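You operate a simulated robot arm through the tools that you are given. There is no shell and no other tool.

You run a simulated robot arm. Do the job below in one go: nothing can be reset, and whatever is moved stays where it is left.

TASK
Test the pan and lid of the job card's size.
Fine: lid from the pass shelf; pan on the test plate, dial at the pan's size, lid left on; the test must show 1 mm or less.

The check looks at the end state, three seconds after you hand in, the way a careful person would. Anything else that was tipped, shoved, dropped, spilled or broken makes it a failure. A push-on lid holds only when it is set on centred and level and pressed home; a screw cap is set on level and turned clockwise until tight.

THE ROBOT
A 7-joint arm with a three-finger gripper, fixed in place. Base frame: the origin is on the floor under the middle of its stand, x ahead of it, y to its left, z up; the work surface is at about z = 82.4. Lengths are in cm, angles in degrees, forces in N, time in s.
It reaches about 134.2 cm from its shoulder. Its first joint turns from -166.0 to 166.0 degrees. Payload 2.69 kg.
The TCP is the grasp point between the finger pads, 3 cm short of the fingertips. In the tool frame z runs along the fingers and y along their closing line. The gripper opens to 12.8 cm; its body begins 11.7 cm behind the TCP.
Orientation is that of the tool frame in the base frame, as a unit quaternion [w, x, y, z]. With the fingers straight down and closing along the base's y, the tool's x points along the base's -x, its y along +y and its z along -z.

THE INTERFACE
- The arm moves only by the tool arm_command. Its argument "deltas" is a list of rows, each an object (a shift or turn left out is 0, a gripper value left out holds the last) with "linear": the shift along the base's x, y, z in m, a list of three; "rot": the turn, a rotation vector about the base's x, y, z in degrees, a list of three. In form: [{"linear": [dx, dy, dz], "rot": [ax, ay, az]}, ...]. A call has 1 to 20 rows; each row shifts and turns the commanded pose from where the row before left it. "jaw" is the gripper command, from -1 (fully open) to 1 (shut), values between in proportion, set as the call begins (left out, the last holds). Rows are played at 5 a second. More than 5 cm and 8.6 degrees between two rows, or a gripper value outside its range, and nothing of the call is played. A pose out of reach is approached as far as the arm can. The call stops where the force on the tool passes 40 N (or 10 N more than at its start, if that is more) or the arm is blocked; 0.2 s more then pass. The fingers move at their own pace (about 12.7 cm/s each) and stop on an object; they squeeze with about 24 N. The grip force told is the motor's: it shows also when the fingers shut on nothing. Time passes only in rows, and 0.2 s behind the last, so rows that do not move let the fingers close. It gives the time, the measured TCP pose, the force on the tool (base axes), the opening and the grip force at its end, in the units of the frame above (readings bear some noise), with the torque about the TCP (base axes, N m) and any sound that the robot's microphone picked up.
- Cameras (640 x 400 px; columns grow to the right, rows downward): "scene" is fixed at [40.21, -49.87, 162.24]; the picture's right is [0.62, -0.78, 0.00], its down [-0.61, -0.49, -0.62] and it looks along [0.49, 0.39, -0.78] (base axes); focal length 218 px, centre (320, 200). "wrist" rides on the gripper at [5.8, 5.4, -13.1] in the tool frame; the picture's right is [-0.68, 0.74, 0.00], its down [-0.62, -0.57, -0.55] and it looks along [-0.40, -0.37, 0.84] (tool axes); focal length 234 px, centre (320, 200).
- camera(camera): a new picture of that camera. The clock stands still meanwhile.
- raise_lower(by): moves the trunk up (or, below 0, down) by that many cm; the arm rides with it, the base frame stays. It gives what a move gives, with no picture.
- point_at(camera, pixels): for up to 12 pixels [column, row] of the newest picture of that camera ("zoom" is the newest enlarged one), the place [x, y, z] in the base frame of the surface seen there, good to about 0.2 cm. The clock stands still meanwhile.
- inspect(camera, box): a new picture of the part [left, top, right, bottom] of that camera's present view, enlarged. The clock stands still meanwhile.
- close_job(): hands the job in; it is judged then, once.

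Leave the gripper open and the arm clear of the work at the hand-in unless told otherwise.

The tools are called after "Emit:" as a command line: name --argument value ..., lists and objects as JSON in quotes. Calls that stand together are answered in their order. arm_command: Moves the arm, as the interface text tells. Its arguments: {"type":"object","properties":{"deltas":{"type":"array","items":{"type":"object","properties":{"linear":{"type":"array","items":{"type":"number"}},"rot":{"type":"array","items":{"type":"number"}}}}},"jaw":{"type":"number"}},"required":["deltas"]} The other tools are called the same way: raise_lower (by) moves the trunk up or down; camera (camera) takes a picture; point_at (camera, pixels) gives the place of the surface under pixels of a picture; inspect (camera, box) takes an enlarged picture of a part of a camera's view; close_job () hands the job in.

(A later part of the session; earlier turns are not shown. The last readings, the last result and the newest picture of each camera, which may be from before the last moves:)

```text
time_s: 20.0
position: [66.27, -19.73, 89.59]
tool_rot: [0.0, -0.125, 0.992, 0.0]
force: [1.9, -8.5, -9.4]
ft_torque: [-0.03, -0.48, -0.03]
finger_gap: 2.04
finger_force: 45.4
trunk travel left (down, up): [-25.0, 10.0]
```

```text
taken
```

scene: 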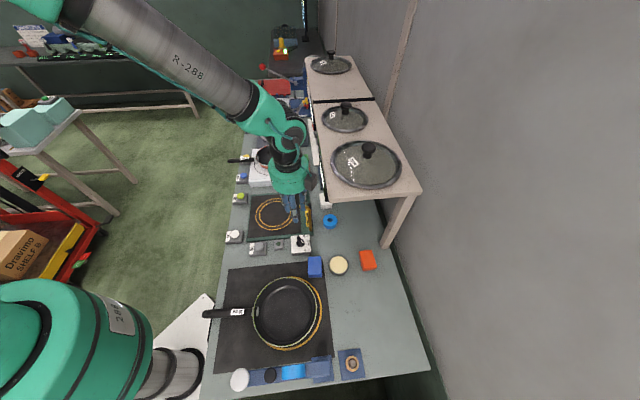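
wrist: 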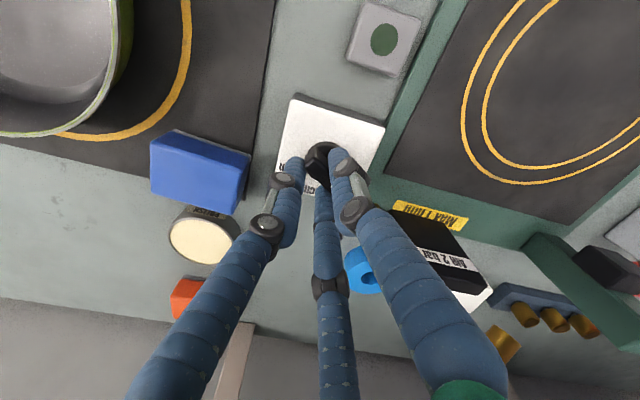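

Turned 120 degrees in total. I open to 4 cm and rise straight up to inspect the dial.

Emit:
arm_command --deltas '[{}, {}]' --jaw 0.375

Emit:
arm_command --deltas '[{"linear": [0, 0, 0.03]}, {"linear": [0, 0, 0.04]}, {"linear": [0, 0, 0.04]}, {"linear": [0, 0, 0.04]}, {}]'

Emit:
camera --camera "wrist"

Emit:
inspect --camera "wrist" --box '[280, 90, 380, 190]'

```text
time_s: 20.6
position: [66.12, -19.75, 89.46]
tool_rot: [0.0, -0.125, 0.992, -0.001]
force: [0.4, 0.4, 0.4]
ft_torque: [0.02, 0.02, 0.03]
finger_gap: 3.99
finger_force: 0.1
trunk travel left (down, up): [-25.0, 10.0]
```

```text
time_s: 21.8
position: [66.15, -19.74, 104.74]
tool_rot: [0.0, -0.126, 0.992, 0.0]
force: [-0.7, 0.0, -0.2]
ft_torque: [0.02, -0.02, -0.02]
finger_gap: 3.98
finger_force: 0.2
trunk travel left (down, up): [-25.0, 10.0]
```

```text
taken
```

wrist: 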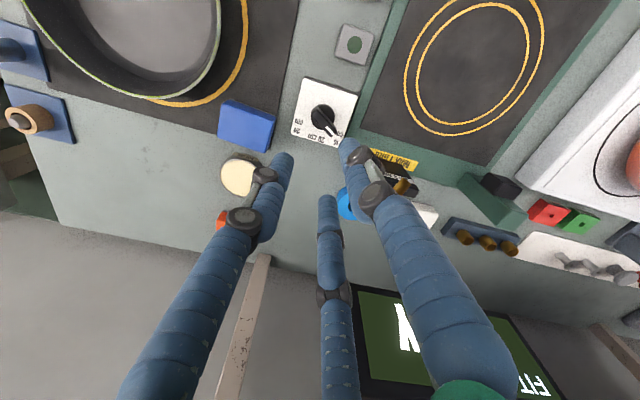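

```text
4.00 times, centred on (330, 140) of wrist
```

zoom: 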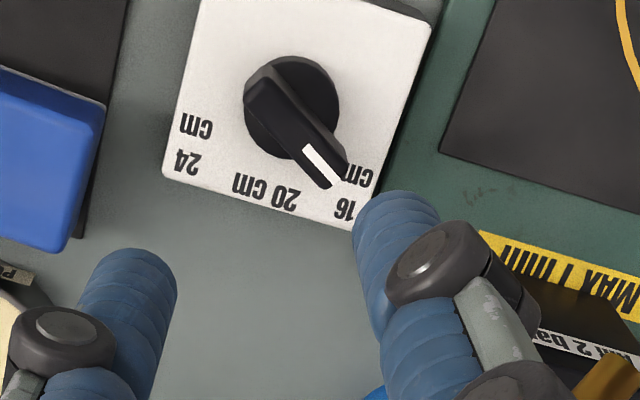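

The pointer now stands at "16". I verify its angle with points on the bar.

Emit:
point_at --camera "zoom" --pixels '[[268, 95], [325, 170], [295, 130], [310, 185], [340, 160], [252, 105], [275, 82]]'

```text
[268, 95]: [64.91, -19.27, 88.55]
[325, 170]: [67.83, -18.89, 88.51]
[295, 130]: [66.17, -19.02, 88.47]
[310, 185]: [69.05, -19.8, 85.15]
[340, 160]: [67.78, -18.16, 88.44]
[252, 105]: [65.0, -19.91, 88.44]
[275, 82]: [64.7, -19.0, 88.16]
```

Dial is at 16 (about 117–120 degrees turned, tip beside "16 cm"). Next is the pan: I move above its handle with the fingers aligned across it (yaw -46), fingers partly open.

Emit:
arm_command --deltas '[{"linear": [0.01317, 0.04325, 0.00275], "rot": [0, 0, -5.03]}, {"linear": [0.01317, 0.04325, 0.00275], "rot": [0, 0, -5.03]}, {"linear": [0.01317, 0.04325, 0.00275], "rot": [0, 0, -5.03]}, {"linear": [0.01317, 0.04325, 0.00275], "rot": [0, 0, -5.03]}, {"linear": [0.01317, 0.04325, 0.00275], "rot": [0, 0, -5.03]}, {"linear": [0.01317, 0.04325, 0.00275], "rot": [0, 0, -5.03]}, {"linear": [0.01317, 0.04325, 0.00275], "rot": [0, 0, -5.03]}, {"linear": [0.01317, 0.04325, 0.00275], "rot": [0, 0, -5.03]}, {"linear": [0.01317, 0.04325, 0.00275], "rot": [0, 0, -5.03]}, {"linear": [0.01317, 0.04325, 0.00275], "rot": [0, 0, -5.03]}, {"linear": [0.01317, 0.04325, 0.00275], "rot": [0, 0, -5.03]}, {"linear": [0.01317, 0.04325, 0.00275], "rot": [0, 0, -5.03]}, {}]' --jaw 0.25

Emit:
camera --camera "wrist"

Emit:
inspect --camera "scene" --box '[220, 120, 340, 195]'

```text
time_s: 24.6
position: [81.96, 32.14, 107.76]
tool_rot: [0.0, 0.391, 0.921, 0.0]
force: [0.6, 0.5, 0.1]
ft_torque: [-0.05, 0.0, -0.02]
finger_gap: 4.8
finger_force: 0.1
trunk travel left (down, up): [-25.0, 10.0]
```

```text
taken
```

wrist: 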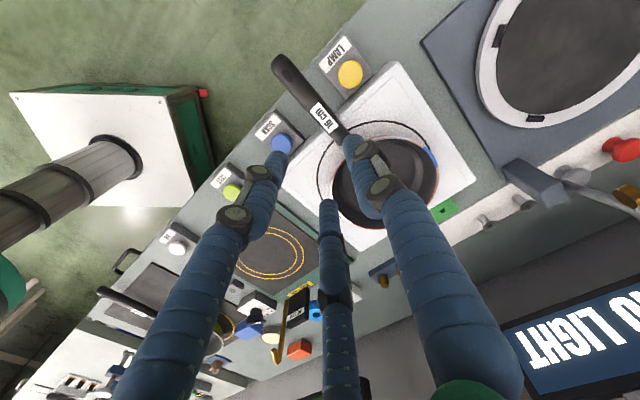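

```text
5.33 times, centred on (280, 158) of scene
```

zoom: 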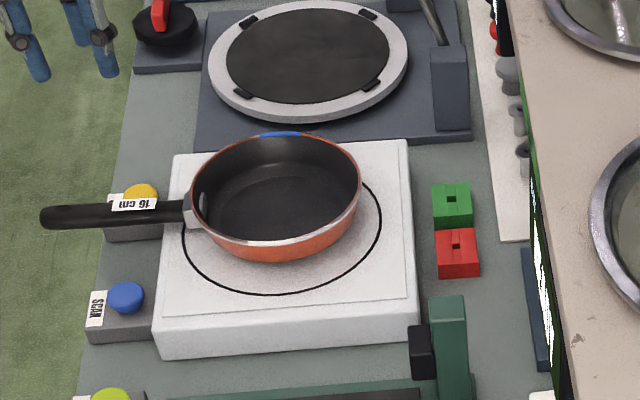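

I see the handle with "16 cm", LAMP (yellow) and SCAN (blue) buttons on either side. I measure the handle, buttons and dish rim in a zoom.

Emit:
inspect --camera "wrist" --box '[260, 30, 460, 155]'

Emit:
point_at --camera "zoom" --pixels '[[55, 95], [100, 145], [150, 195], [195, 260], [225, 285], [290, 140], [45, 310], [80, 360], [255, 325], [240, 275], [270, 315], [205, 300]]'

```text
3.20 times, centred on (360, 92) of wrist
```

zoom: 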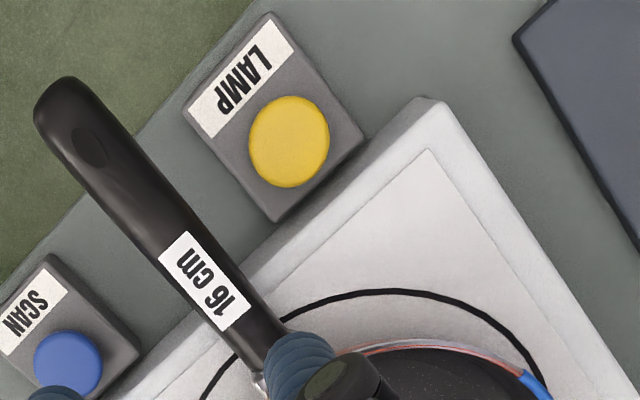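

```text
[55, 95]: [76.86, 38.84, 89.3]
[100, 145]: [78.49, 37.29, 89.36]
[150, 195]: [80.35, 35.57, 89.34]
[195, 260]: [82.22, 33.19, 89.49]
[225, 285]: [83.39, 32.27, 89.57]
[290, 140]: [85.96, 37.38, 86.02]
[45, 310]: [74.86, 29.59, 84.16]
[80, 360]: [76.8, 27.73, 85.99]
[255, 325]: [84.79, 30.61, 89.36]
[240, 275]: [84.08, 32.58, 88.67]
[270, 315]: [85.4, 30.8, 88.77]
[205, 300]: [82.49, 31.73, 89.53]
```

Handle axis runs at about 132 degrees through the dish centre (~91.7, 22.4), top z 89.4, about 2.2 cm wide. LAMP (86,37.4) and SCAN (76.8,27.7) button tops are at z 86, below my planned fingertip height. I open to 6.4 cm, trim the yaw by -2, and go down to z 93 first.

Emit:
arm_command --deltas '[{"linear": [0, -0.0008, -0.037], "rot": [0, 0, -2]}, {"linear": [0, 0, -0.037]}, {"linear": [0, 0, -0.037]}, {"linear": [0, 0, -0.037]}, {}]' --jaw 0.0

Emit:
camera --camera "wrist"

Emit:
inspect --camera "scene" --box '[220, 110, 340, 185]'

```text
time_s: 25.8
position: [82.07, 32.06, 93.02]
tool_rot: [0.0, 0.407, 0.913, 0.0]
force: [0.6, 0.5, -0.7]
ft_torque: [-0.03, 0.06, 0.0]
finger_gap: 6.41
finger_force: 0.1
trunk travel left (down, up): [-25.0, 10.0]
```

```text
taken
```

wrist: 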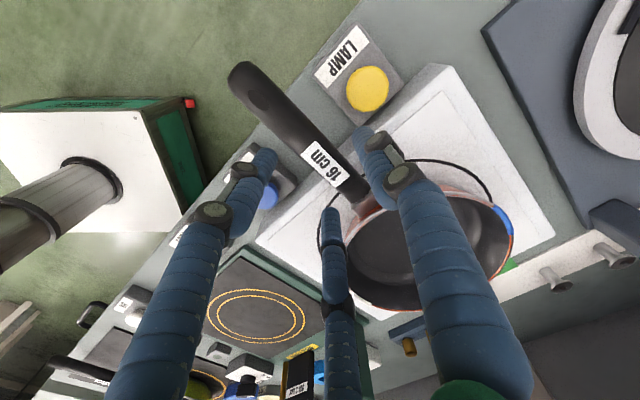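

```text
5.33 times, centred on (280, 148) of scene
```

zoom: 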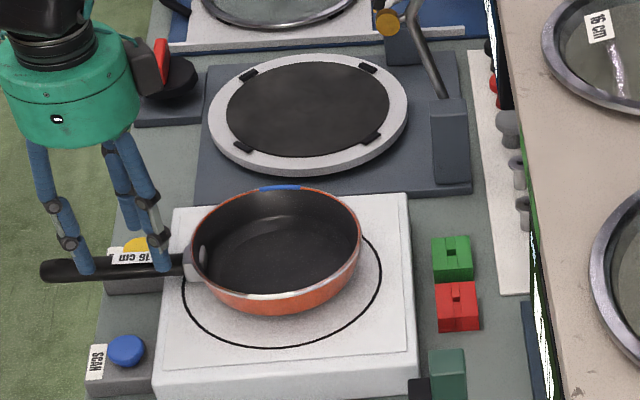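

Fingers straddle the handle: one on the LAMP side, two on the other. I descend to z 90.

Emit:
arm_command --deltas '[{"linear": [0, 0, -0.01]}, {"linear": [0, 0, -0.01]}, {"linear": [0, 0, -0.01]}, {}]'

Emit:
camera --camera "wrist"

Emit:
inspect --camera "scene" --box '[220, 110, 340, 185]'

```text
time_s: 26.8
position: [82.03, 32.1, 90.11]
tool_rot: [0.0, 0.407, 0.913, 0.0]
force: [-0.6, 0.6, -0.8]
ft_torque: [-0.01, 0.03, -0.01]
finger_gap: 6.38
finger_force: 0.0
trunk travel left (down, up): [-25.0, 10.0]
```

```text
taken
```

wrist: 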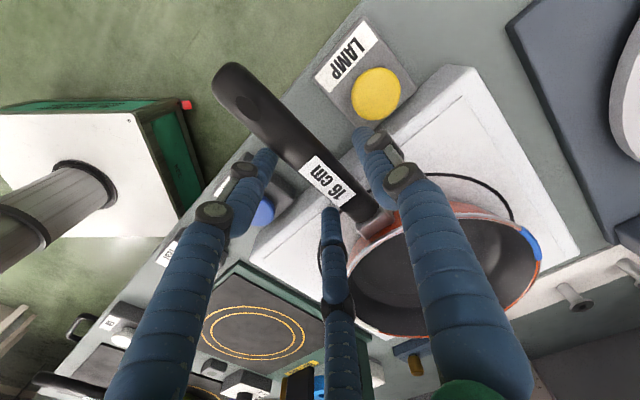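

```text
5.33 times, centred on (280, 148) of scene
```

zoom: 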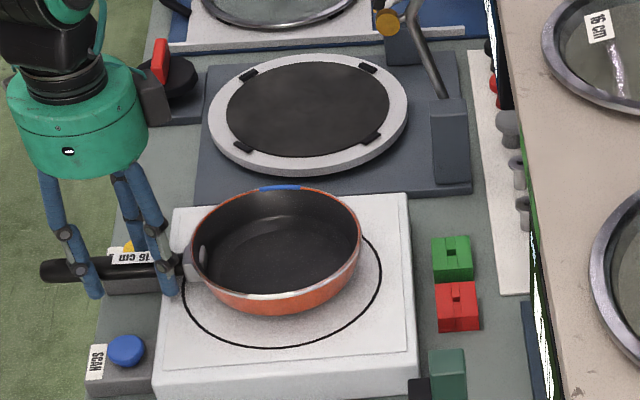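

No contact, fingers on both sides of the handle near the root. I close gently to 4 cm first to see which side touches.

Emit:
arm_command --deltas '[{}, {}]' --jaw 0.35

Emit:
inspect --camera "wrist" --box '[210, 60, 450, 260]'

```text
time_s: 27.4
position: [81.96, 31.88, 90.12]
tool_rot: [0.0, 0.406, 0.914, 0.0]
force: [0.5, 0.7, 0.1]
ft_torque: [0.0, -0.02, 0.04]
finger_gap: 4.17
finger_force: 0.3
trunk travel left (down, up): [-25.0, 10.0]
```

```text
2.00 times, centred on (330, 160) of wrist
```

zoom: 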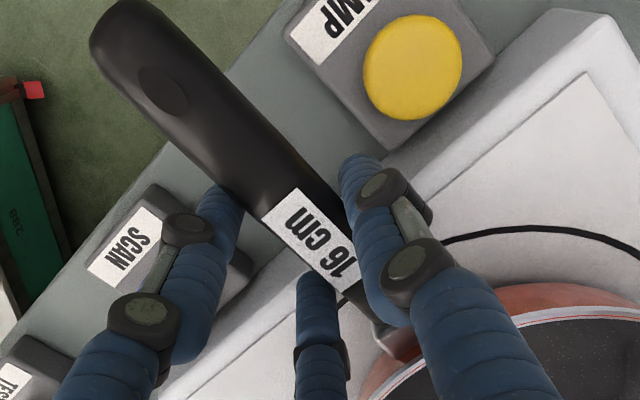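

The fingers are close on both sides. Now I close fully to grip.

Emit:
arm_command --deltas '[{}, {}, {}, {}]' --jaw 1

Emit:
inspect --camera "wrist" --box '[210, 60, 450, 260]'

```text
time_s: 28.4
position: [81.94, 31.97, 90.12]
tool_rot: [0.0, 0.407, 0.914, 0.0]
force: [0.6, 0.8, 0.2]
ft_torque: [0.01, -0.04, 0.14]
finger_gap: 3.98
finger_force: 23.9
trunk travel left (down, up): [-25.0, 10.0]
```

```text
2.00 times, centred on (330, 160) of wrist
```

zoom: 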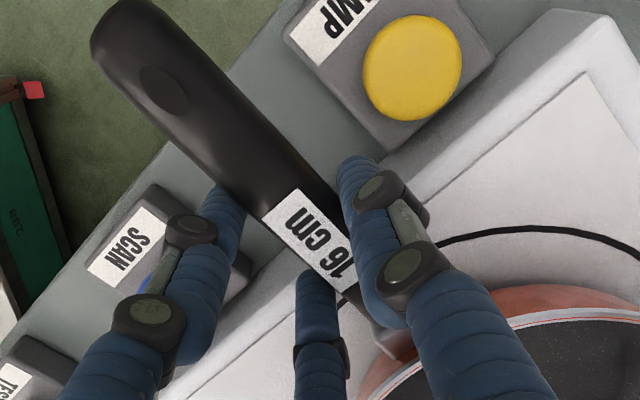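

Gripped (gap 3.98, 24 N, almost no side load). I lift 2 cm slowly and check droop and weight.

Emit:
arm_command --deltas '[{"linear": [0, 0, 0.004]}, {"linear": [0, 0, 0.004]}, {"linear": [0, 0, 0.004]}, {"linear": [0, 0, 0.004]}, {"linear": [0, 0, 0.004]}, {}]'

Emit:
camera --camera "wrist"

Emit:
inspect --camera "scene" --box '[220, 110, 340, 185]'

```text
time_s: 29.8
position: [81.96, 31.93, 92.02]
tool_rot: [0.0, 0.407, 0.913, -0.001]
force: [-0.3, -0.9, -4.4]
ft_torque: [0.27, 0.34, 0.02]
finger_gap: 3.98
finger_force: 24.2
trunk travel left (down, up): [-25.0, 10.0]
```

```text
taken
```

wrist: 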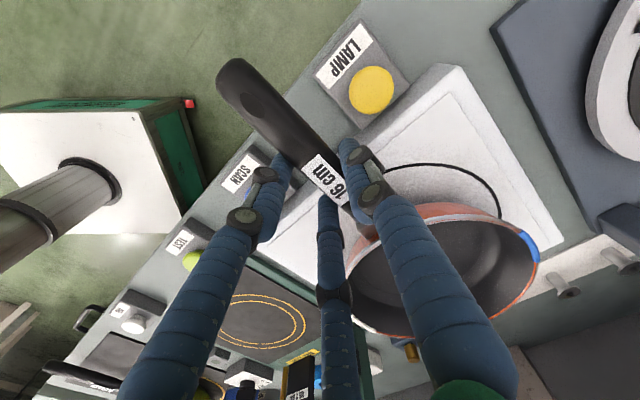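

```text
5.33 times, centred on (280, 148) of scene
```

zoom: 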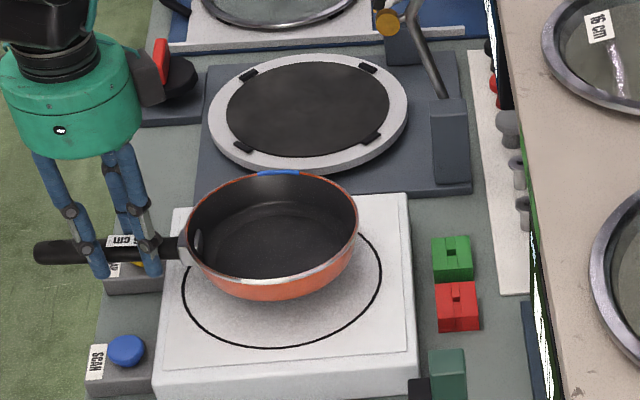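

The pan is off the plate (4.4 N, 0.43 N·m) and looks level. I measure rim heights to check for droop.

Emit:
point_at --camera "zoom" --pixels '[[278, 173], [356, 210], [340, 262], [285, 279], [190, 225], [205, 263], [60, 245], [120, 240], [230, 176], [335, 185]]'

```text
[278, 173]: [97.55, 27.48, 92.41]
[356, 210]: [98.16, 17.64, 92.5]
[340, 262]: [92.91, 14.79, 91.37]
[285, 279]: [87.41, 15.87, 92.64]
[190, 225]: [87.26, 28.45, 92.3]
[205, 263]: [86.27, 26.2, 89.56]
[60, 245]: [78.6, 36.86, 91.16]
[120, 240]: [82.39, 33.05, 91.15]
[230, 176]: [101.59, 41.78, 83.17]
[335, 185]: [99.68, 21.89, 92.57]
```

The rim is level at z 92.5 and the dish centre is (91.9, 22.2). The TCP-to-dish offset is (9.92, -9.73), so the TCP target is (60.9, 9.7). I lift to z 97 and carry the pan smoothly over to the test plate.

Emit:
arm_command --deltas '[{"linear": [0, 0, 0.015]}, {"linear": [0, 0, 0.02]}, {"linear": [0, 0, 0.015]}, {"linear": [-0.009, -0.0095, 0]}, {"linear": [-0.0176, -0.0185, 0]}, {"linear": [-0.0176, -0.0185, 0]}, {"linear": [-0.0176, -0.0185, 0]}, {"linear": [-0.0176, -0.0185, 0]}, {"linear": [-0.0176, -0.0185, 0]}, {"linear": [-0.0176, -0.0185, 0]}, {"linear": [-0.0176, -0.0185, 0]}, {"linear": [-0.0176, -0.0185, 0]}, {"linear": [-0.0176, -0.0185, 0]}, {"linear": [-0.0176, -0.0185, 0]}, {"linear": [-0.0176, -0.0185, 0]}, {"linear": [-0.0082, -0.009, 0]}, {}, {}]'

Emit:
camera --camera "wrist"

Emit:
camera --camera "scene"

Emit:
inspect --camera "scene" --box '[210, 160, 350, 260]'

```text
time_s: 33.6
position: [60.88, 9.82, 97.16]
tool_rot: [0.0, 0.407, 0.913, 0.0]
force: [0.0, -0.9, -4.5]
ft_torque: [0.23, 0.3, 0.04]
finger_gap: 3.95
finger_force: 24.2
trunk travel left (down, up): [-25.0, 10.0]
```

```text
taken
```

wrist: 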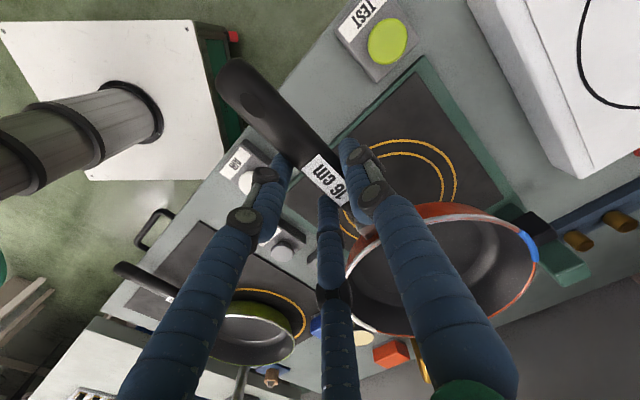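

```text
taken
```

scene: 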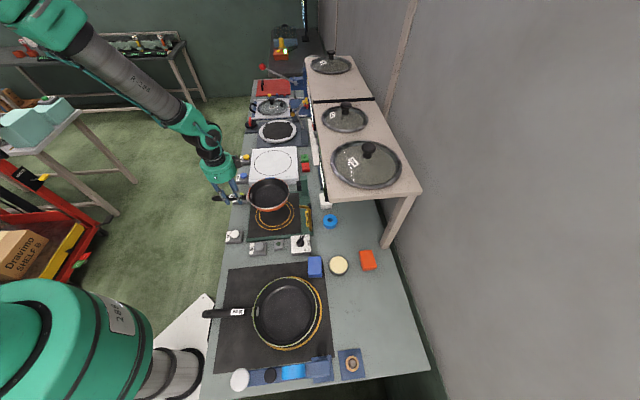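

```text
4.00 times, centred on (280, 210) of scene
```

zoom: 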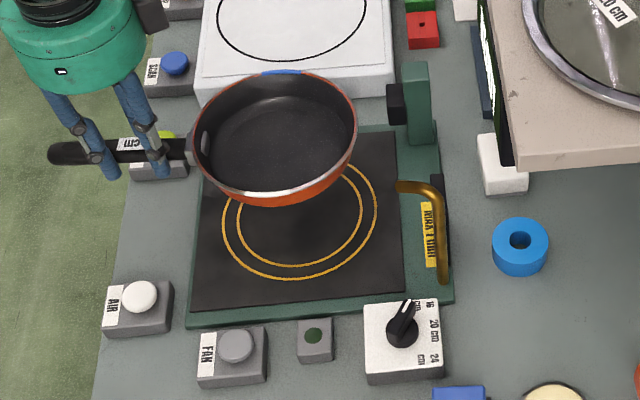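

The pan hangs above the test plate. I measure the rim again in this zoom to verify centring before lowering, and zoom in on the dial.

Emit:
point_at --camera "zoom" --pixels '[[280, 72], [354, 105], [335, 180], [270, 204], [194, 125], [215, 95], [350, 150], [230, 190]]'

Emit:
inspect --camera "scene" --box '[288, 228, 328, 258]'

Emit:
point_at --camera "zoom" --pixels '[[190, 170], [220, 120], [205, 210], [240, 100], [300, 110], [320, 190], [300, 270], [100, 150], [200, 300], [380, 120]]'

```text
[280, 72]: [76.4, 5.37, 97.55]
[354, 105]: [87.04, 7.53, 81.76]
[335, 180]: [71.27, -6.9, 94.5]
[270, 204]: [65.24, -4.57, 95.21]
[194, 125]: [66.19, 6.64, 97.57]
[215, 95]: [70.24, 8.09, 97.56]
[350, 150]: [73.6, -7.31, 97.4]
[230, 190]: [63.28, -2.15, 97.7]
```

```text
13.33 times, centred on (308, 243) of scene
```

zoom: 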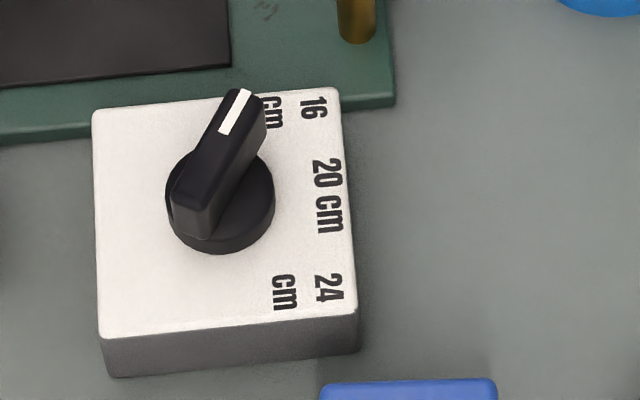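

```text
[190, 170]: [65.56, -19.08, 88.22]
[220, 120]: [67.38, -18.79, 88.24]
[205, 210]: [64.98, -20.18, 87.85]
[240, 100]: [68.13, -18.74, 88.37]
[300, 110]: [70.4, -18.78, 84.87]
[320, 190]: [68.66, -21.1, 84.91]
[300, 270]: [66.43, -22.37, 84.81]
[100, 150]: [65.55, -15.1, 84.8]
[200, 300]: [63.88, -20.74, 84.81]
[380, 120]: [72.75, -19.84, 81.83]
```

Dish centre is about (70.8, 0.1), matching the ring centre; the dial bar reads about 15–18 degrees, i.e. "16". I lower the pan to about 1 cm above the plate.

Emit:
arm_command --deltas '[{"linear": [0, -0.0005, -0.02]}, {"linear": [0, 0, -0.02]}, {"linear": [0, 0, -0.02]}, {"linear": [0, 0, -0.02]}, {"linear": [0, 0, -0.01]}, {}]'

Emit:
camera --camera "wrist"

Emit:
inspect --camera "scene" --box '[210, 160, 350, 260]'

```text
time_s: 35.0
position: [60.9, 9.77, 88.18]
tool_rot: [0.0, 0.407, 0.914, -0.001]
force: [-0.7, -0.3, -4.3]
ft_torque: [0.31, 0.31, 0.0]
finger_gap: 3.95
finger_force: 24.0
trunk travel left (down, up): [-25.0, 10.0]
```

```text
taken
```

wrist: 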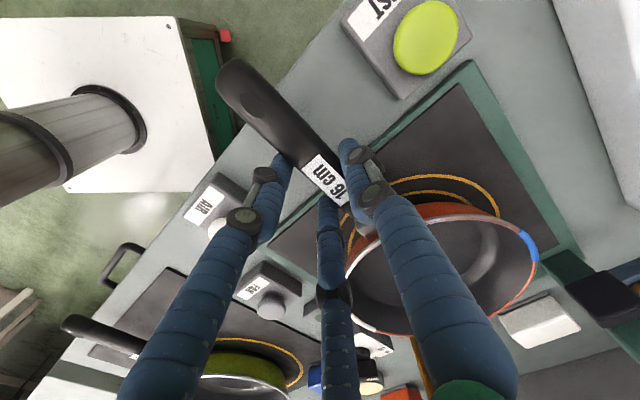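

```text
4.00 times, centred on (280, 210) of scene
```

zoom: 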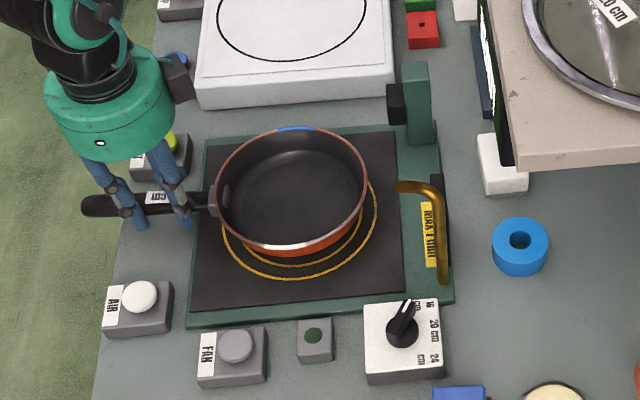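

Nearly down and centred. I lower the last bit in small steps and watch the weight go off the gripper.

Emit:
arm_command --deltas '[{"linear": [0, 0, -0.0025]}, {"linear": [0, 0, -0.0025]}, {"linear": [0, 0, -0.0025]}, {"linear": [0, 0, -0.002]}, {"linear": [0, 0, -0.0015]}, {}]'

```text
time_s: 36.4
position: [61.01, 9.8, 86.97]
tool_rot: [0.001, 0.408, 0.913, 0.0]
force: [-1.2, 0.7, -2.3]
ft_torque: [0.07, 0.11, -0.05]
finger_gap: 3.98
finger_force: 24.3
trunk travel left (down, up): [-25.0, 10.0]
```

Weight is partly off (2.3 N left). I lower another 0.1–0.2 cm.

Emit:
arm_command --deltas '[{"linear": [0, 0, -0.001]}, {"linear": [0, 0, -0.0005]}, {}]'

```text
time_s: 37.2
position: [60.96, 9.86, 86.86]
tool_rot: [0.0, 0.407, 0.913, 0.0]
force: [0.0, 0.8, 2.6]
ft_torque: [-0.57, -0.63, 0.16]
finger_gap: 3.98
finger_force: 24.3
trunk travel left (down, up): [-25.0, 10.0]
```

The pan rests on the plate (load now +2.6 N). I open the fingers to 6.4 cm and rise straight up.

Emit:
arm_command --deltas '[{}, {}, {}]' --jaw 0.0

Emit:
arm_command --deltas '[{"linear": [0, 0, 0.02]}, {"linear": [0, 0, 0.04]}, {"linear": [0, 0, 0.04]}, {"linear": [0, 0, 0.04]}, {"linear": [0, 0, 0.04]}, {}]'

Emit:
camera --camera "wrist"

Emit:
inspect --camera "scene" --box '[220, 170, 340, 260]'

```text
time_s: 38.0
position: [60.91, 9.78, 86.78]
tool_rot: [0.0, 0.407, 0.914, 0.0]
force: [0.6, -0.2, -1.0]
ft_torque: [0.0, 0.01, 0.04]
finger_gap: 6.4
finger_force: 0.1
trunk travel left (down, up): [-25.0, 10.0]
```

```text
time_s: 39.4
position: [60.86, 9.79, 104.96]
tool_rot: [0.001, 0.407, 0.913, -0.001]
force: [0.4, -0.8, 1.1]
ft_torque: [-0.01, -0.03, 0.01]
finger_gap: 6.41
finger_force: 0.0
trunk travel left (down, up): [-25.0, 10.0]
```

```text
taken
```

wrist: 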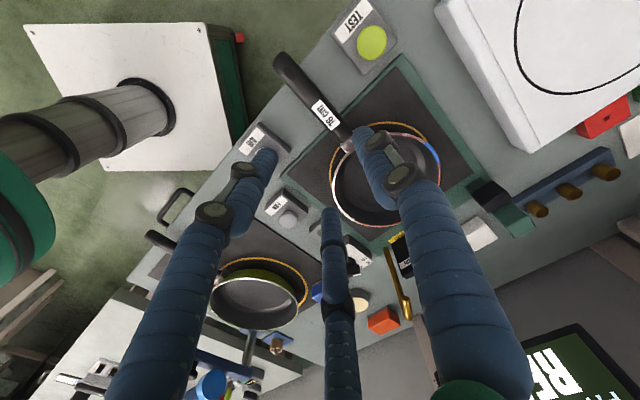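

```text
4.44 times, centred on (280, 215) of scene
```

zoom: 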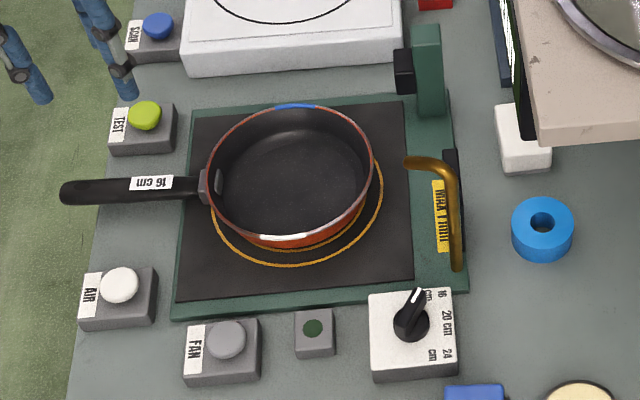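

Pan is down. I measure its rim precisely for centring and level.

Emit:
point_at --camera "zoom" --pixels '[[295, 106], [372, 160], [368, 195], [290, 237], [209, 170], [230, 130], [345, 122], [235, 222], [330, 230], [215, 195]]'

Emit:
camera --camera "wrist"

Emit:
point_at --camera "wrist" --pixels '[[434, 150], [348, 217], [334, 170], [439, 172], [370, 223], [338, 190], [430, 135], [393, 124], [437, 200], [415, 128]]'

```text
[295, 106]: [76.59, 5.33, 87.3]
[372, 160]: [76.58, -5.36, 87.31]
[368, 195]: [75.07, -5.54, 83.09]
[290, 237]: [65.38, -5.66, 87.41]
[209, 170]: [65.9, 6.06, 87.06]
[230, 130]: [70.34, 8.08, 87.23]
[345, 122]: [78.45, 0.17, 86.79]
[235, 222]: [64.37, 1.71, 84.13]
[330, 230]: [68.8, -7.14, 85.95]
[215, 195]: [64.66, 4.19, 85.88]
```

```text
taken
```

wrist: 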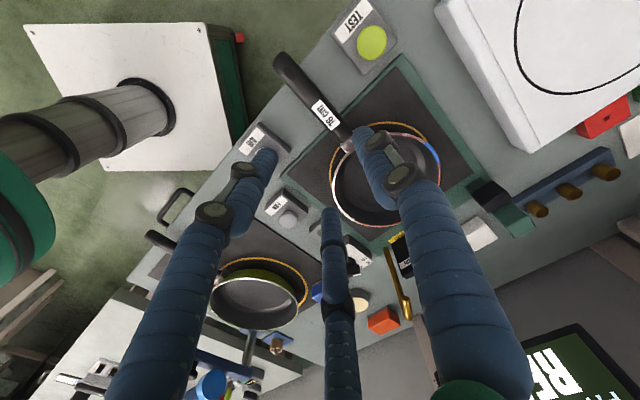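

```text
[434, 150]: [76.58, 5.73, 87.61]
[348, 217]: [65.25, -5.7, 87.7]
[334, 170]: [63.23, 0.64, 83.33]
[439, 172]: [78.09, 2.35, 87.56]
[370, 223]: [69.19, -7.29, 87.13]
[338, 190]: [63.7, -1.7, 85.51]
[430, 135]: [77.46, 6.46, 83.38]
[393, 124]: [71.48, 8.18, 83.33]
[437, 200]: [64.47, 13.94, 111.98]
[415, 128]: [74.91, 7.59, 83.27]
```

Pan centre is about (70.9, 0.05), level on the rings. Now the lid: I rise and move above the PASS section to look at the 16 cm lid.

Emit:
arm_command --deltas '[{"linear": [0, 0, 0.047]}, {"linear": [0, 0, 0.047]}, {"linear": [0, 0, 0.047]}, {"linear": [0, 0, 0.047]}, {"linear": [0, 0, 0.047]}, {"linear": [0, 0, 0.047]}, {"linear": [0, 0, 0.047]}, {"linear": [0, 0, 0.047]}, {"linear": [0.042, -0.0115, 0]}, {"linear": [0.042, -0.0115, 0]}, {"linear": [0.042, -0.0115, 0]}, {"linear": [0.042, -0.0115, 0]}, {"linear": [0.042, -0.0115, 0]}, {"linear": [0.042, -0.0115, 0]}, {"linear": [0.042, -0.0115, 0]}, {"linear": [0.042, -0.0115, 0]}, {"linear": [0.042, -0.0115, 0]}, {"linear": [0.042, -0.0115, 0]}, {}]' --jaw -0.2

Emit:
camera --camera "wrist"

```text
time_s: 43.4
position: [100.41, -1.39, 144.37]
tool_rot: [0.009, 0.407, 0.913, 0.005]
force: [-5.9, -0.8, 9.1]
ft_torque: [0.04, -0.77, 0.05]
finger_gap: 7.72
finger_force: 0.3
out of reach, approached as far as the arm can: row 18
trunk travel left (down, up): [-25.0, 10.0]
```

```text
taken
```

wrist: 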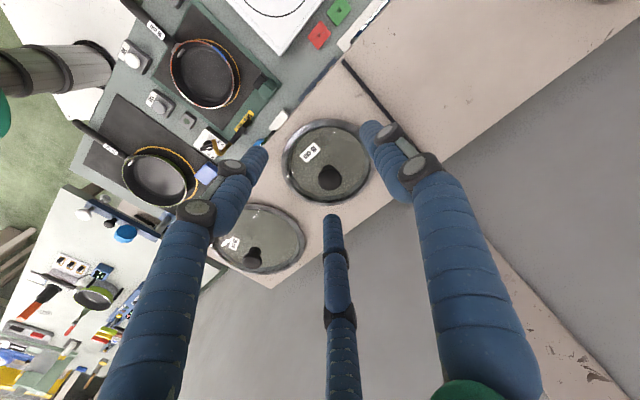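

The arm hit its reach limit at this height (z 144). The 16 cm lid is visible at (327,163). I zoom in and measure it, and let the arm settle.

Emit:
arm_command --deltas '[{"linear": [-0.02, 0, -0.01]}, {}]'

Emit:
camera --camera "wrist"

Emit:
inspect --camera "wrist" --box '[260, 100, 420, 220]'

```text
time_s: 44.0
position: [99.53, -1.44, 141.03]
tool_rot: [-0.002, 0.407, 0.914, -0.001]
force: [-0.6, -0.5, -1.4]
ft_torque: [-0.02, 0.03, -0.01]
finger_gap: 7.68
finger_force: 0.0
trunk travel left (down, up): [-25.0, 10.0]
```

```text
taken
```

wrist: 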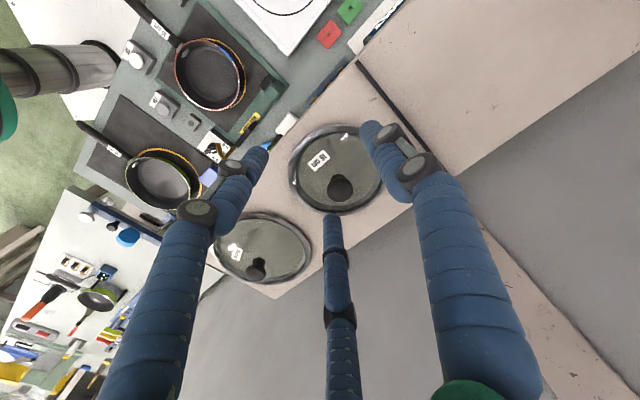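

```text
3.33 times, centred on (340, 160) of wrist
```

zoom: 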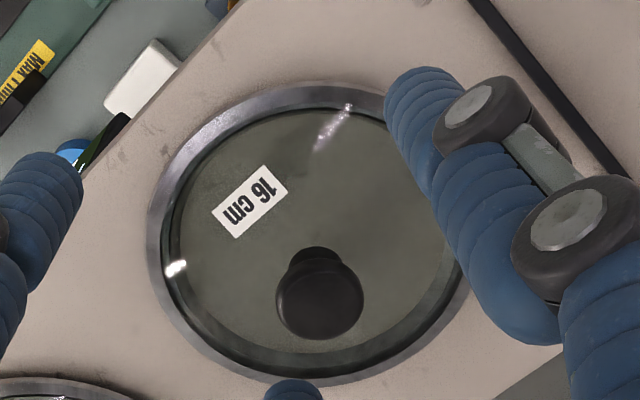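

The lid is clearly "16 cm". I measure the knob top, stem, and lid rim.

Emit:
point_at --camera "zoom" --pixels '[[320, 300], [285, 295], [358, 295], [320, 335], [316, 265], [315, 253], [158, 240], [250, 108], [350, 90], [290, 378], [455, 290], [180, 320]]'

Emit:
point_at --camera "wrist" --pixels '[[340, 250], [280, 140], [345, 95], [375, 105], [300, 270], [258, 262], [262, 275]]'

```text
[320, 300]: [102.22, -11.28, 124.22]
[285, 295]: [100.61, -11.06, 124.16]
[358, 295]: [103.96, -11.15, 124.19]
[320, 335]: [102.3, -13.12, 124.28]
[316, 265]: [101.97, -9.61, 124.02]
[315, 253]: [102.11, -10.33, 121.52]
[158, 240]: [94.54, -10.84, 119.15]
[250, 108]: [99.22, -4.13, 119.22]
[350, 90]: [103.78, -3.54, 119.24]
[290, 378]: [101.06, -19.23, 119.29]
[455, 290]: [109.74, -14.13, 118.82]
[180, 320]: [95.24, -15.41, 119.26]
```

```text
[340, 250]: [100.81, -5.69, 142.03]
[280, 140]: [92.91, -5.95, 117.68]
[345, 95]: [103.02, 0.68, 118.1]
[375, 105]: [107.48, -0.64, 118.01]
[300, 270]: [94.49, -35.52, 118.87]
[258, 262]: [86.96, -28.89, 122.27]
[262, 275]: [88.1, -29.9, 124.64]
```

Knob top centre (102.25, -11.3, 124.2), radius about 1.75; lid rim z 119.2, glass below. I move above the knob at z 131 (lower, so within reach) with fingers open 7.7 cm.

Emit:
arm_command --deltas '[{"linear": [0.0, -0.02, -0.03]}, {"linear": [0.007, -0.027, -0.03]}, {"linear": [0.01, -0.027, -0.02]}, {"linear": [0.0102, -0.0246, -0.02]}, {}]'

Emit:
camera --camera "wrist"

Emit:
camera --camera "scene"

```text
time_s: 45.2
position: [102.12, -11.35, 131.45]
tool_rot: [0.0, 0.406, 0.914, 0.0]
force: [0.3, 0.5, 0.9]
ft_torque: [0.06, 0.01, 0.0]
finger_gap: 7.67
finger_force: 0.0
trunk travel left (down, up): [-25.0, 10.0]
```

```text
taken
```

wrist: 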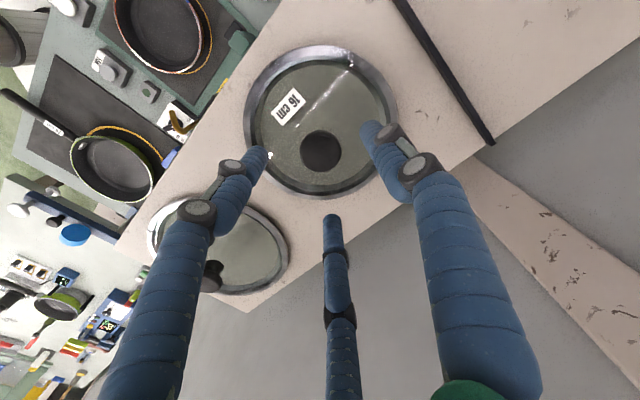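

```text
taken
```

scene: 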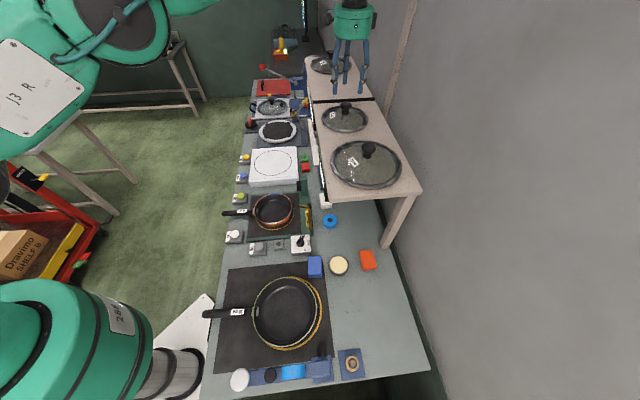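

In reach now. I re-measure the knob from this view at (321,150) and lid rim points.

Emit:
point_at --camera "wrist" --pixels '[[320, 150], [303, 150], [339, 148], [321, 133], [321, 168], [246, 120], [320, 48], [396, 110], [330, 195], [275, 70], [380, 75], [265, 165]]'

```text
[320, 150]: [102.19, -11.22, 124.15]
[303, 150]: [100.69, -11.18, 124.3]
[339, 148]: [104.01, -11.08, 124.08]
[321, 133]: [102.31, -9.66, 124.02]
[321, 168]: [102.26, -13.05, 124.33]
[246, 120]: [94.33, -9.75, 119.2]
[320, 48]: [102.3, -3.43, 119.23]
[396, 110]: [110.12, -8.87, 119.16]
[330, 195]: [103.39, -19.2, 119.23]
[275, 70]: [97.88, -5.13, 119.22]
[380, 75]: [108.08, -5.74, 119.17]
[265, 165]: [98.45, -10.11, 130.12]
```

Knob and lid centre agree at (102.3, -11.3). I check the glass height around the knob before descending.

Emit:
point_at --camera "wrist" --pixels '[[321, 118], [290, 140], [350, 140], [300, 170], [345, 165], [321, 100]]'

```text
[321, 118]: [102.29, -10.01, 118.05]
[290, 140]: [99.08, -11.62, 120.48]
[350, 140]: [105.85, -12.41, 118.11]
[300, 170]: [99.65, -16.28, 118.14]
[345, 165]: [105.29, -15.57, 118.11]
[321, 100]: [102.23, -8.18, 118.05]
```

The depth goes through the glass, except one point at z 120.5. I query the label, which sits on the glass, for the dome's height.

Emit:
point_at --camera "wrist" --pixels '[[288, 107], [280, 115], [296, 98], [292, 112], [290, 135], [292, 145], [287, 140], [295, 140]]'

Emit:
inspect --camera "scene" --box '[310, 85, 390, 145]'

```text
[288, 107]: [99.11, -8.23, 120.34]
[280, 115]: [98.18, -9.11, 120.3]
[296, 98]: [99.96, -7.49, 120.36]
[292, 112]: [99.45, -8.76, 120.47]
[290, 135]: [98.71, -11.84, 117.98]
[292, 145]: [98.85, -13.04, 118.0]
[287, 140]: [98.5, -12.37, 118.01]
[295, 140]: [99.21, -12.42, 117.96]
```

```text
6.67 times, centred on (350, 115) of scene
```

zoom: 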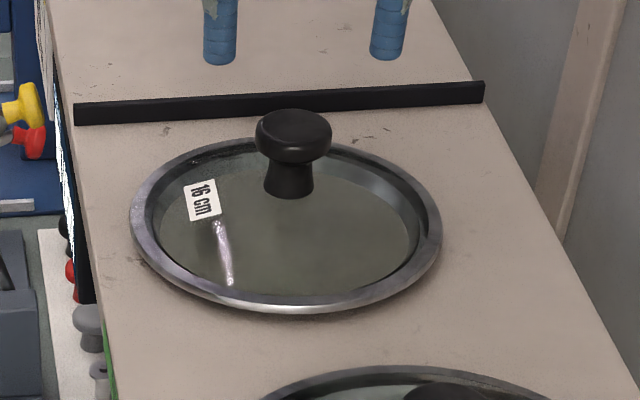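

The dome is at z 120.4 near r = 4 and a bit higher at the stem; the mushroom head spans about 122.5–124.2. I descend to TCP z 124.5, so the tips stay about 0.6 cm above the glass, with the fingers around the head.

Emit:
arm_command --deltas '[{"linear": [0.0015, 0.0005, -0.02]}, {"linear": [0, 0, -0.02]}, {"linear": [0, 0, -0.015]}, {"linear": [0, 0, -0.0145]}, {}]'

Emit:
camera --camera "wrist"

Emit:
inspect --camera "scene" --box '[310, 65, 390, 125]'

```text
time_s: 46.4
position: [102.25, -11.2, 124.38]
tool_rot: [-0.001, 0.407, 0.913, 0.0]
force: [0.1, 1.1, 0.0]
ft_torque: [0.01, 0.01, -0.01]
finger_gap: 7.66
finger_force: 0.0
trunk travel left (down, up): [-25.0, 10.0]
```

```text
taken
```

wrist: 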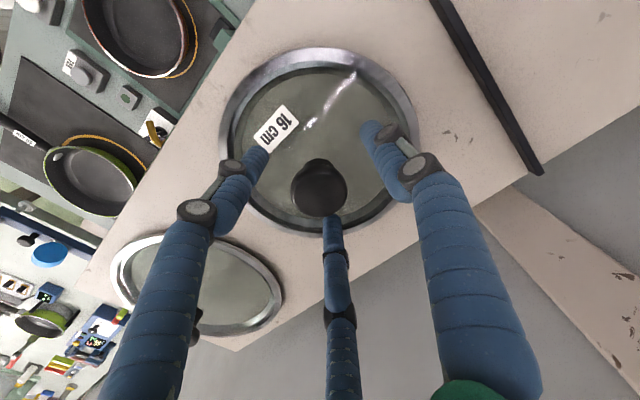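

```text
6.67 times, centred on (350, 95) of scene
```

zoom: 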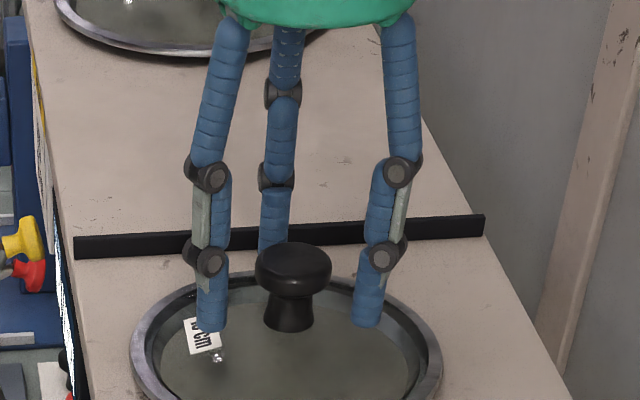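

The knob is centred among the fingers. I close in two stages.

Emit:
arm_command --deltas '[{}, {}]' --jaw 0.36

Emit:
arm_command --deltas '[{}, {}, {}, {}]' --jaw 1.0

Emit:
inspect --camera "scene" --box '[310, 75, 390, 135]'

```text
time_s: 47.0
position: [102.34, -11.21, 124.43]
tool_rot: [0.0, 0.406, 0.914, 0.0]
force: [0.2, -0.7, 0.0]
ft_torque: [-0.03, 0.01, -0.02]
finger_gap: 4.14
finger_force: 0.9
trunk travel left (down, up): [-25.0, 10.0]
```

```text
time_s: 48.0
position: [102.42, -11.13, 124.35]
tool_rot: [0.0, 0.407, 0.914, 0.0]
force: [0.4, -0.7, 0.1]
ft_torque: [-0.01, -0.01, 0.06]
finger_gap: 3.83
finger_force: 24.4
trunk travel left (down, up): [-25.0, 10.0]
```

```text
6.67 times, centred on (350, 105) of scene
```

zoom: 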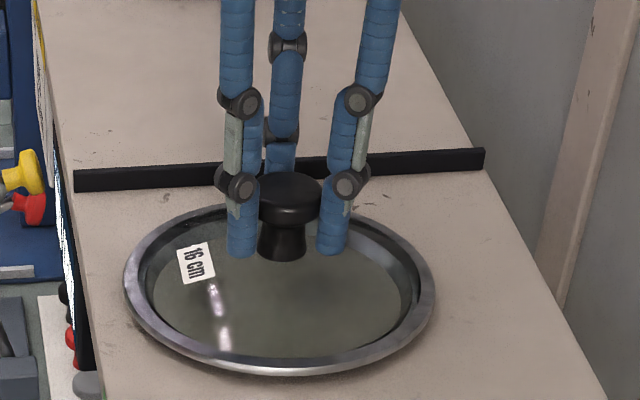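

All three fingers hold the knob (gap 3.83, 24 N). I lift 2 cm slowly and check.

Emit:
arm_command --deltas '[{"linear": [0, 0, 0.004]}, {"linear": [0, 0, 0.006]}, {"linear": [0, 0, 0.01]}, {}]'

Emit:
inspect --camera "scene" --box '[310, 70, 390, 130]'

```text
time_s: 49.0
position: [102.28, -11.07, 126.29]
tool_rot: [0.0, 0.407, 0.914, 0.0]
force: [0.1, -0.5, -3.9]
ft_torque: [-0.03, -0.01, 0.04]
finger_gap: 3.82
finger_force: 24.0
trunk travel left (down, up): [-25.0, 10.0]
```

```text
6.67 times, centred on (350, 100) of scene
```

zoom: 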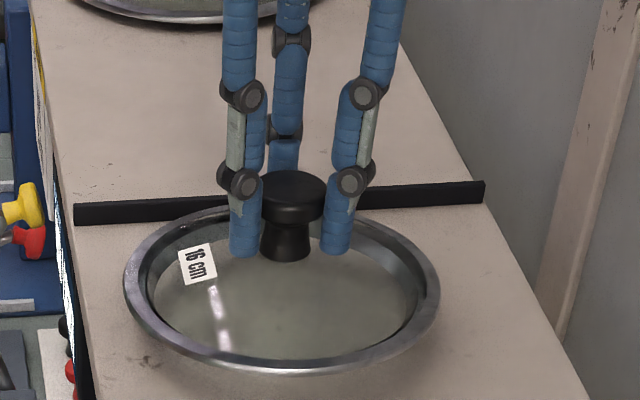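

The lid hangs level (3.9 N). Before carrying it over, I check the brass nozzle's free end and the green post's top near the test plate.

Emit:
camera --camera "scene"

Emit:
inspect --camera "scene" --box '[280, 165, 340, 235]'

Emit:
point_at --camera "scene" --pixels '[[312, 206], [318, 207], [322, 215], [323, 225], [315, 178], [316, 185], [311, 186], [316, 194]]'

```text
taken
```

scene: 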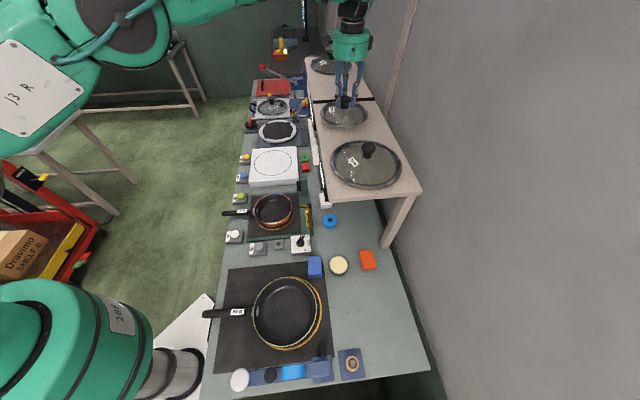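

```text
5.71 times, centred on (310, 200) of scene
```

zoom: 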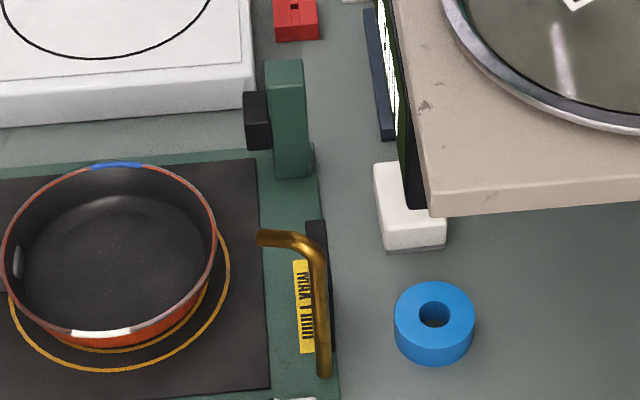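

```text
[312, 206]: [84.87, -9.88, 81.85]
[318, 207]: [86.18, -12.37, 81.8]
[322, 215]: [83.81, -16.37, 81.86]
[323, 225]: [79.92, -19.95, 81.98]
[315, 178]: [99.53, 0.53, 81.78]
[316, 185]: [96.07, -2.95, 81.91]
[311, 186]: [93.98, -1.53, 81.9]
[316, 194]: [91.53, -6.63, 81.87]
```

I point directly in the zoom: nozzle end (265,238), bend (315,250), bottom (323,370), post top (285,65), and black sensor (257,100).

Emit:
point_at --camera "zoom" --pixels '[[264, 238], [290, 238], [317, 250], [320, 300], [323, 370], [285, 63], [285, 100], [257, 100], [257, 140], [290, 170]]'

```text
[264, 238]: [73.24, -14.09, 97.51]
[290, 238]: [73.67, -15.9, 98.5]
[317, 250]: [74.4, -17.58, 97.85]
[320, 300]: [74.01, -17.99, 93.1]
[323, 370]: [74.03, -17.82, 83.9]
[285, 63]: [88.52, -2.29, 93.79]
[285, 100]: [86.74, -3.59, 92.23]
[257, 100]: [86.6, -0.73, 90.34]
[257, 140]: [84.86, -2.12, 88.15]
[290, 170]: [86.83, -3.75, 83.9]
```

Both are well clear of the pan (14 cm and 16 cm away). I lift the lid to z 133 and carry it over above the pan.

Emit:
arm_command --deltas '[{"linear": [0, 0, 0.02]}, {"linear": [0, 0, 0.025]}, {"linear": [0, 0, 0.02]}, {"linear": [-0.014, 0.005, 0]}, {"linear": [-0.026, 0.0092, 0]}, {"linear": [-0.026, 0.0092, 0]}, {"linear": [-0.026, 0.0092, 0]}, {"linear": [-0.026, 0.0092, 0]}, {"linear": [-0.026, 0.0092, 0]}, {"linear": [-0.026, 0.0092, 0]}, {"linear": [-0.026, 0.0092, 0]}, {"linear": [-0.026, 0.0092, 0]}, {"linear": [-0.026, 0.0092, 0]}, {"linear": [-0.026, 0.0092, 0]}, {"linear": [-0.026, 0.0092, 0]}, {"linear": [-0.014, 0.0052, 0]}, {}, {}]'

Emit:
camera --camera "scene"

Emit:
camera --camera "wrist"

```text
time_s: 52.8
position: [70.93, -0.07, 132.83]
tool_rot: [0.0, 0.407, 0.914, 0.0]
force: [-0.4, 0.2, -3.6]
ft_torque: [0.0, -0.01, -0.02]
finger_gap: 3.8
finger_force: 24.3
trunk travel left (down, up): [-25.0, 10.0]
```

```text
taken
```

scene: 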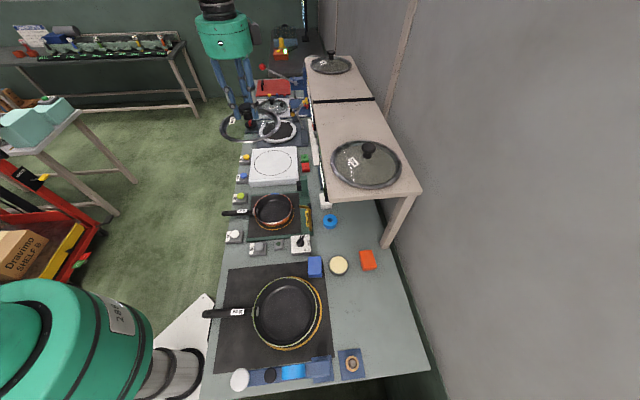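

```text
taken
```

wrist: 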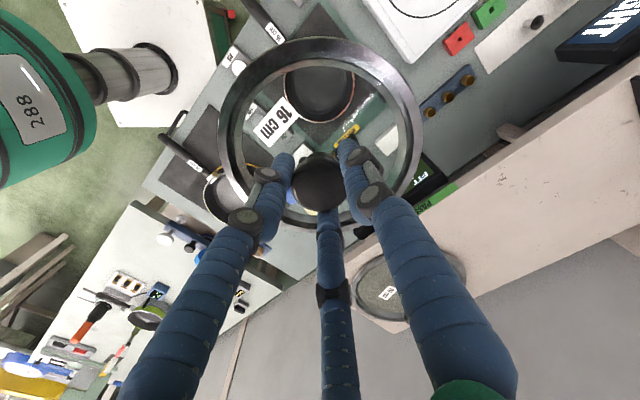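

The lid is above the pan at z 133. I measure the lid's outer rim in the wrist view for level and centre.

Emit:
point_at --camera "wrist" --pixels '[[319, 42], [417, 110], [225, 150], [245, 85], [400, 75], [412, 160], [240, 195], [285, 48], [360, 48], [222, 120], [418, 135], [318, 180]]'

```text
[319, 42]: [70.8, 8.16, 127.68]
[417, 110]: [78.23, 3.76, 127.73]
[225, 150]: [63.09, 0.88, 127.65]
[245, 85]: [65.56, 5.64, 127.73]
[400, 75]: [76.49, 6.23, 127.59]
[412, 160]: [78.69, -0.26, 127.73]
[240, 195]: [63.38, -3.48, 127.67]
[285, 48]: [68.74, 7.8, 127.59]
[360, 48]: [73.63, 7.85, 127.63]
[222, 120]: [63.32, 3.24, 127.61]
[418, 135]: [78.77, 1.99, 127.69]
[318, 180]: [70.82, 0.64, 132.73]
```

The lid is level (127.6–127.7 all round), centre about (70.93, 0.1). I lower it to z 97, about 3 cm above the pan rim.

Emit:
arm_command --deltas '[{"linear": [0, 0, -0.03]}, {"linear": [0, 0, -0.04]}, {"linear": [0, 0, -0.045]}, {"linear": [0, 0, -0.045]}, {"linear": [0, 0, -0.045]}, {"linear": [0, 0, -0.045]}, {"linear": [0, 0, -0.045]}, {"linear": [0, 0, -0.035]}, {"linear": [0, 0, -0.028]}, {}, {}]'

Emit:
camera --camera "wrist"

Emit:
inspect --camera "scene" --box '[220, 150, 340, 240]'

```text
time_s: 55.2
position: [70.79, -0.19, 97.07]
tool_rot: [-0.001, 0.407, 0.913, 0.0]
force: [0.0, 0.4, -2.8]
ft_torque: [0.02, 0.0, 0.05]
finger_gap: 3.82
finger_force: 23.9
trunk travel left (down, up): [-25.0, 10.0]
```

```text
taken
```

wrist: 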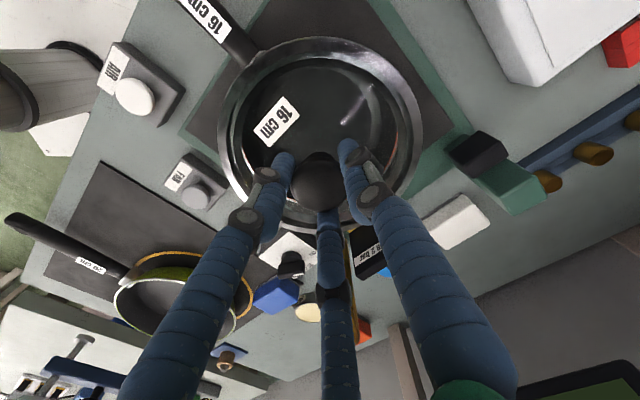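

```text
4.44 times, centred on (280, 195) of scene
```

zoom: 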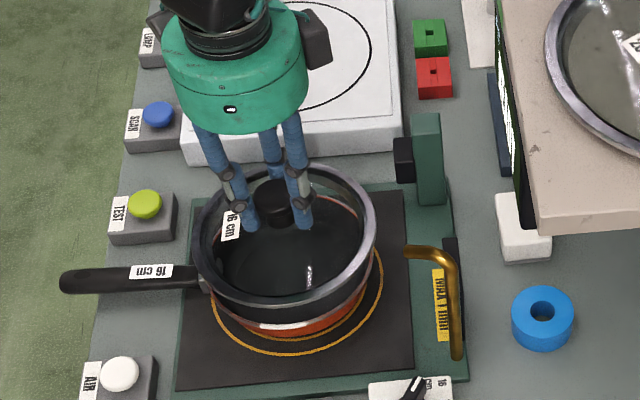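

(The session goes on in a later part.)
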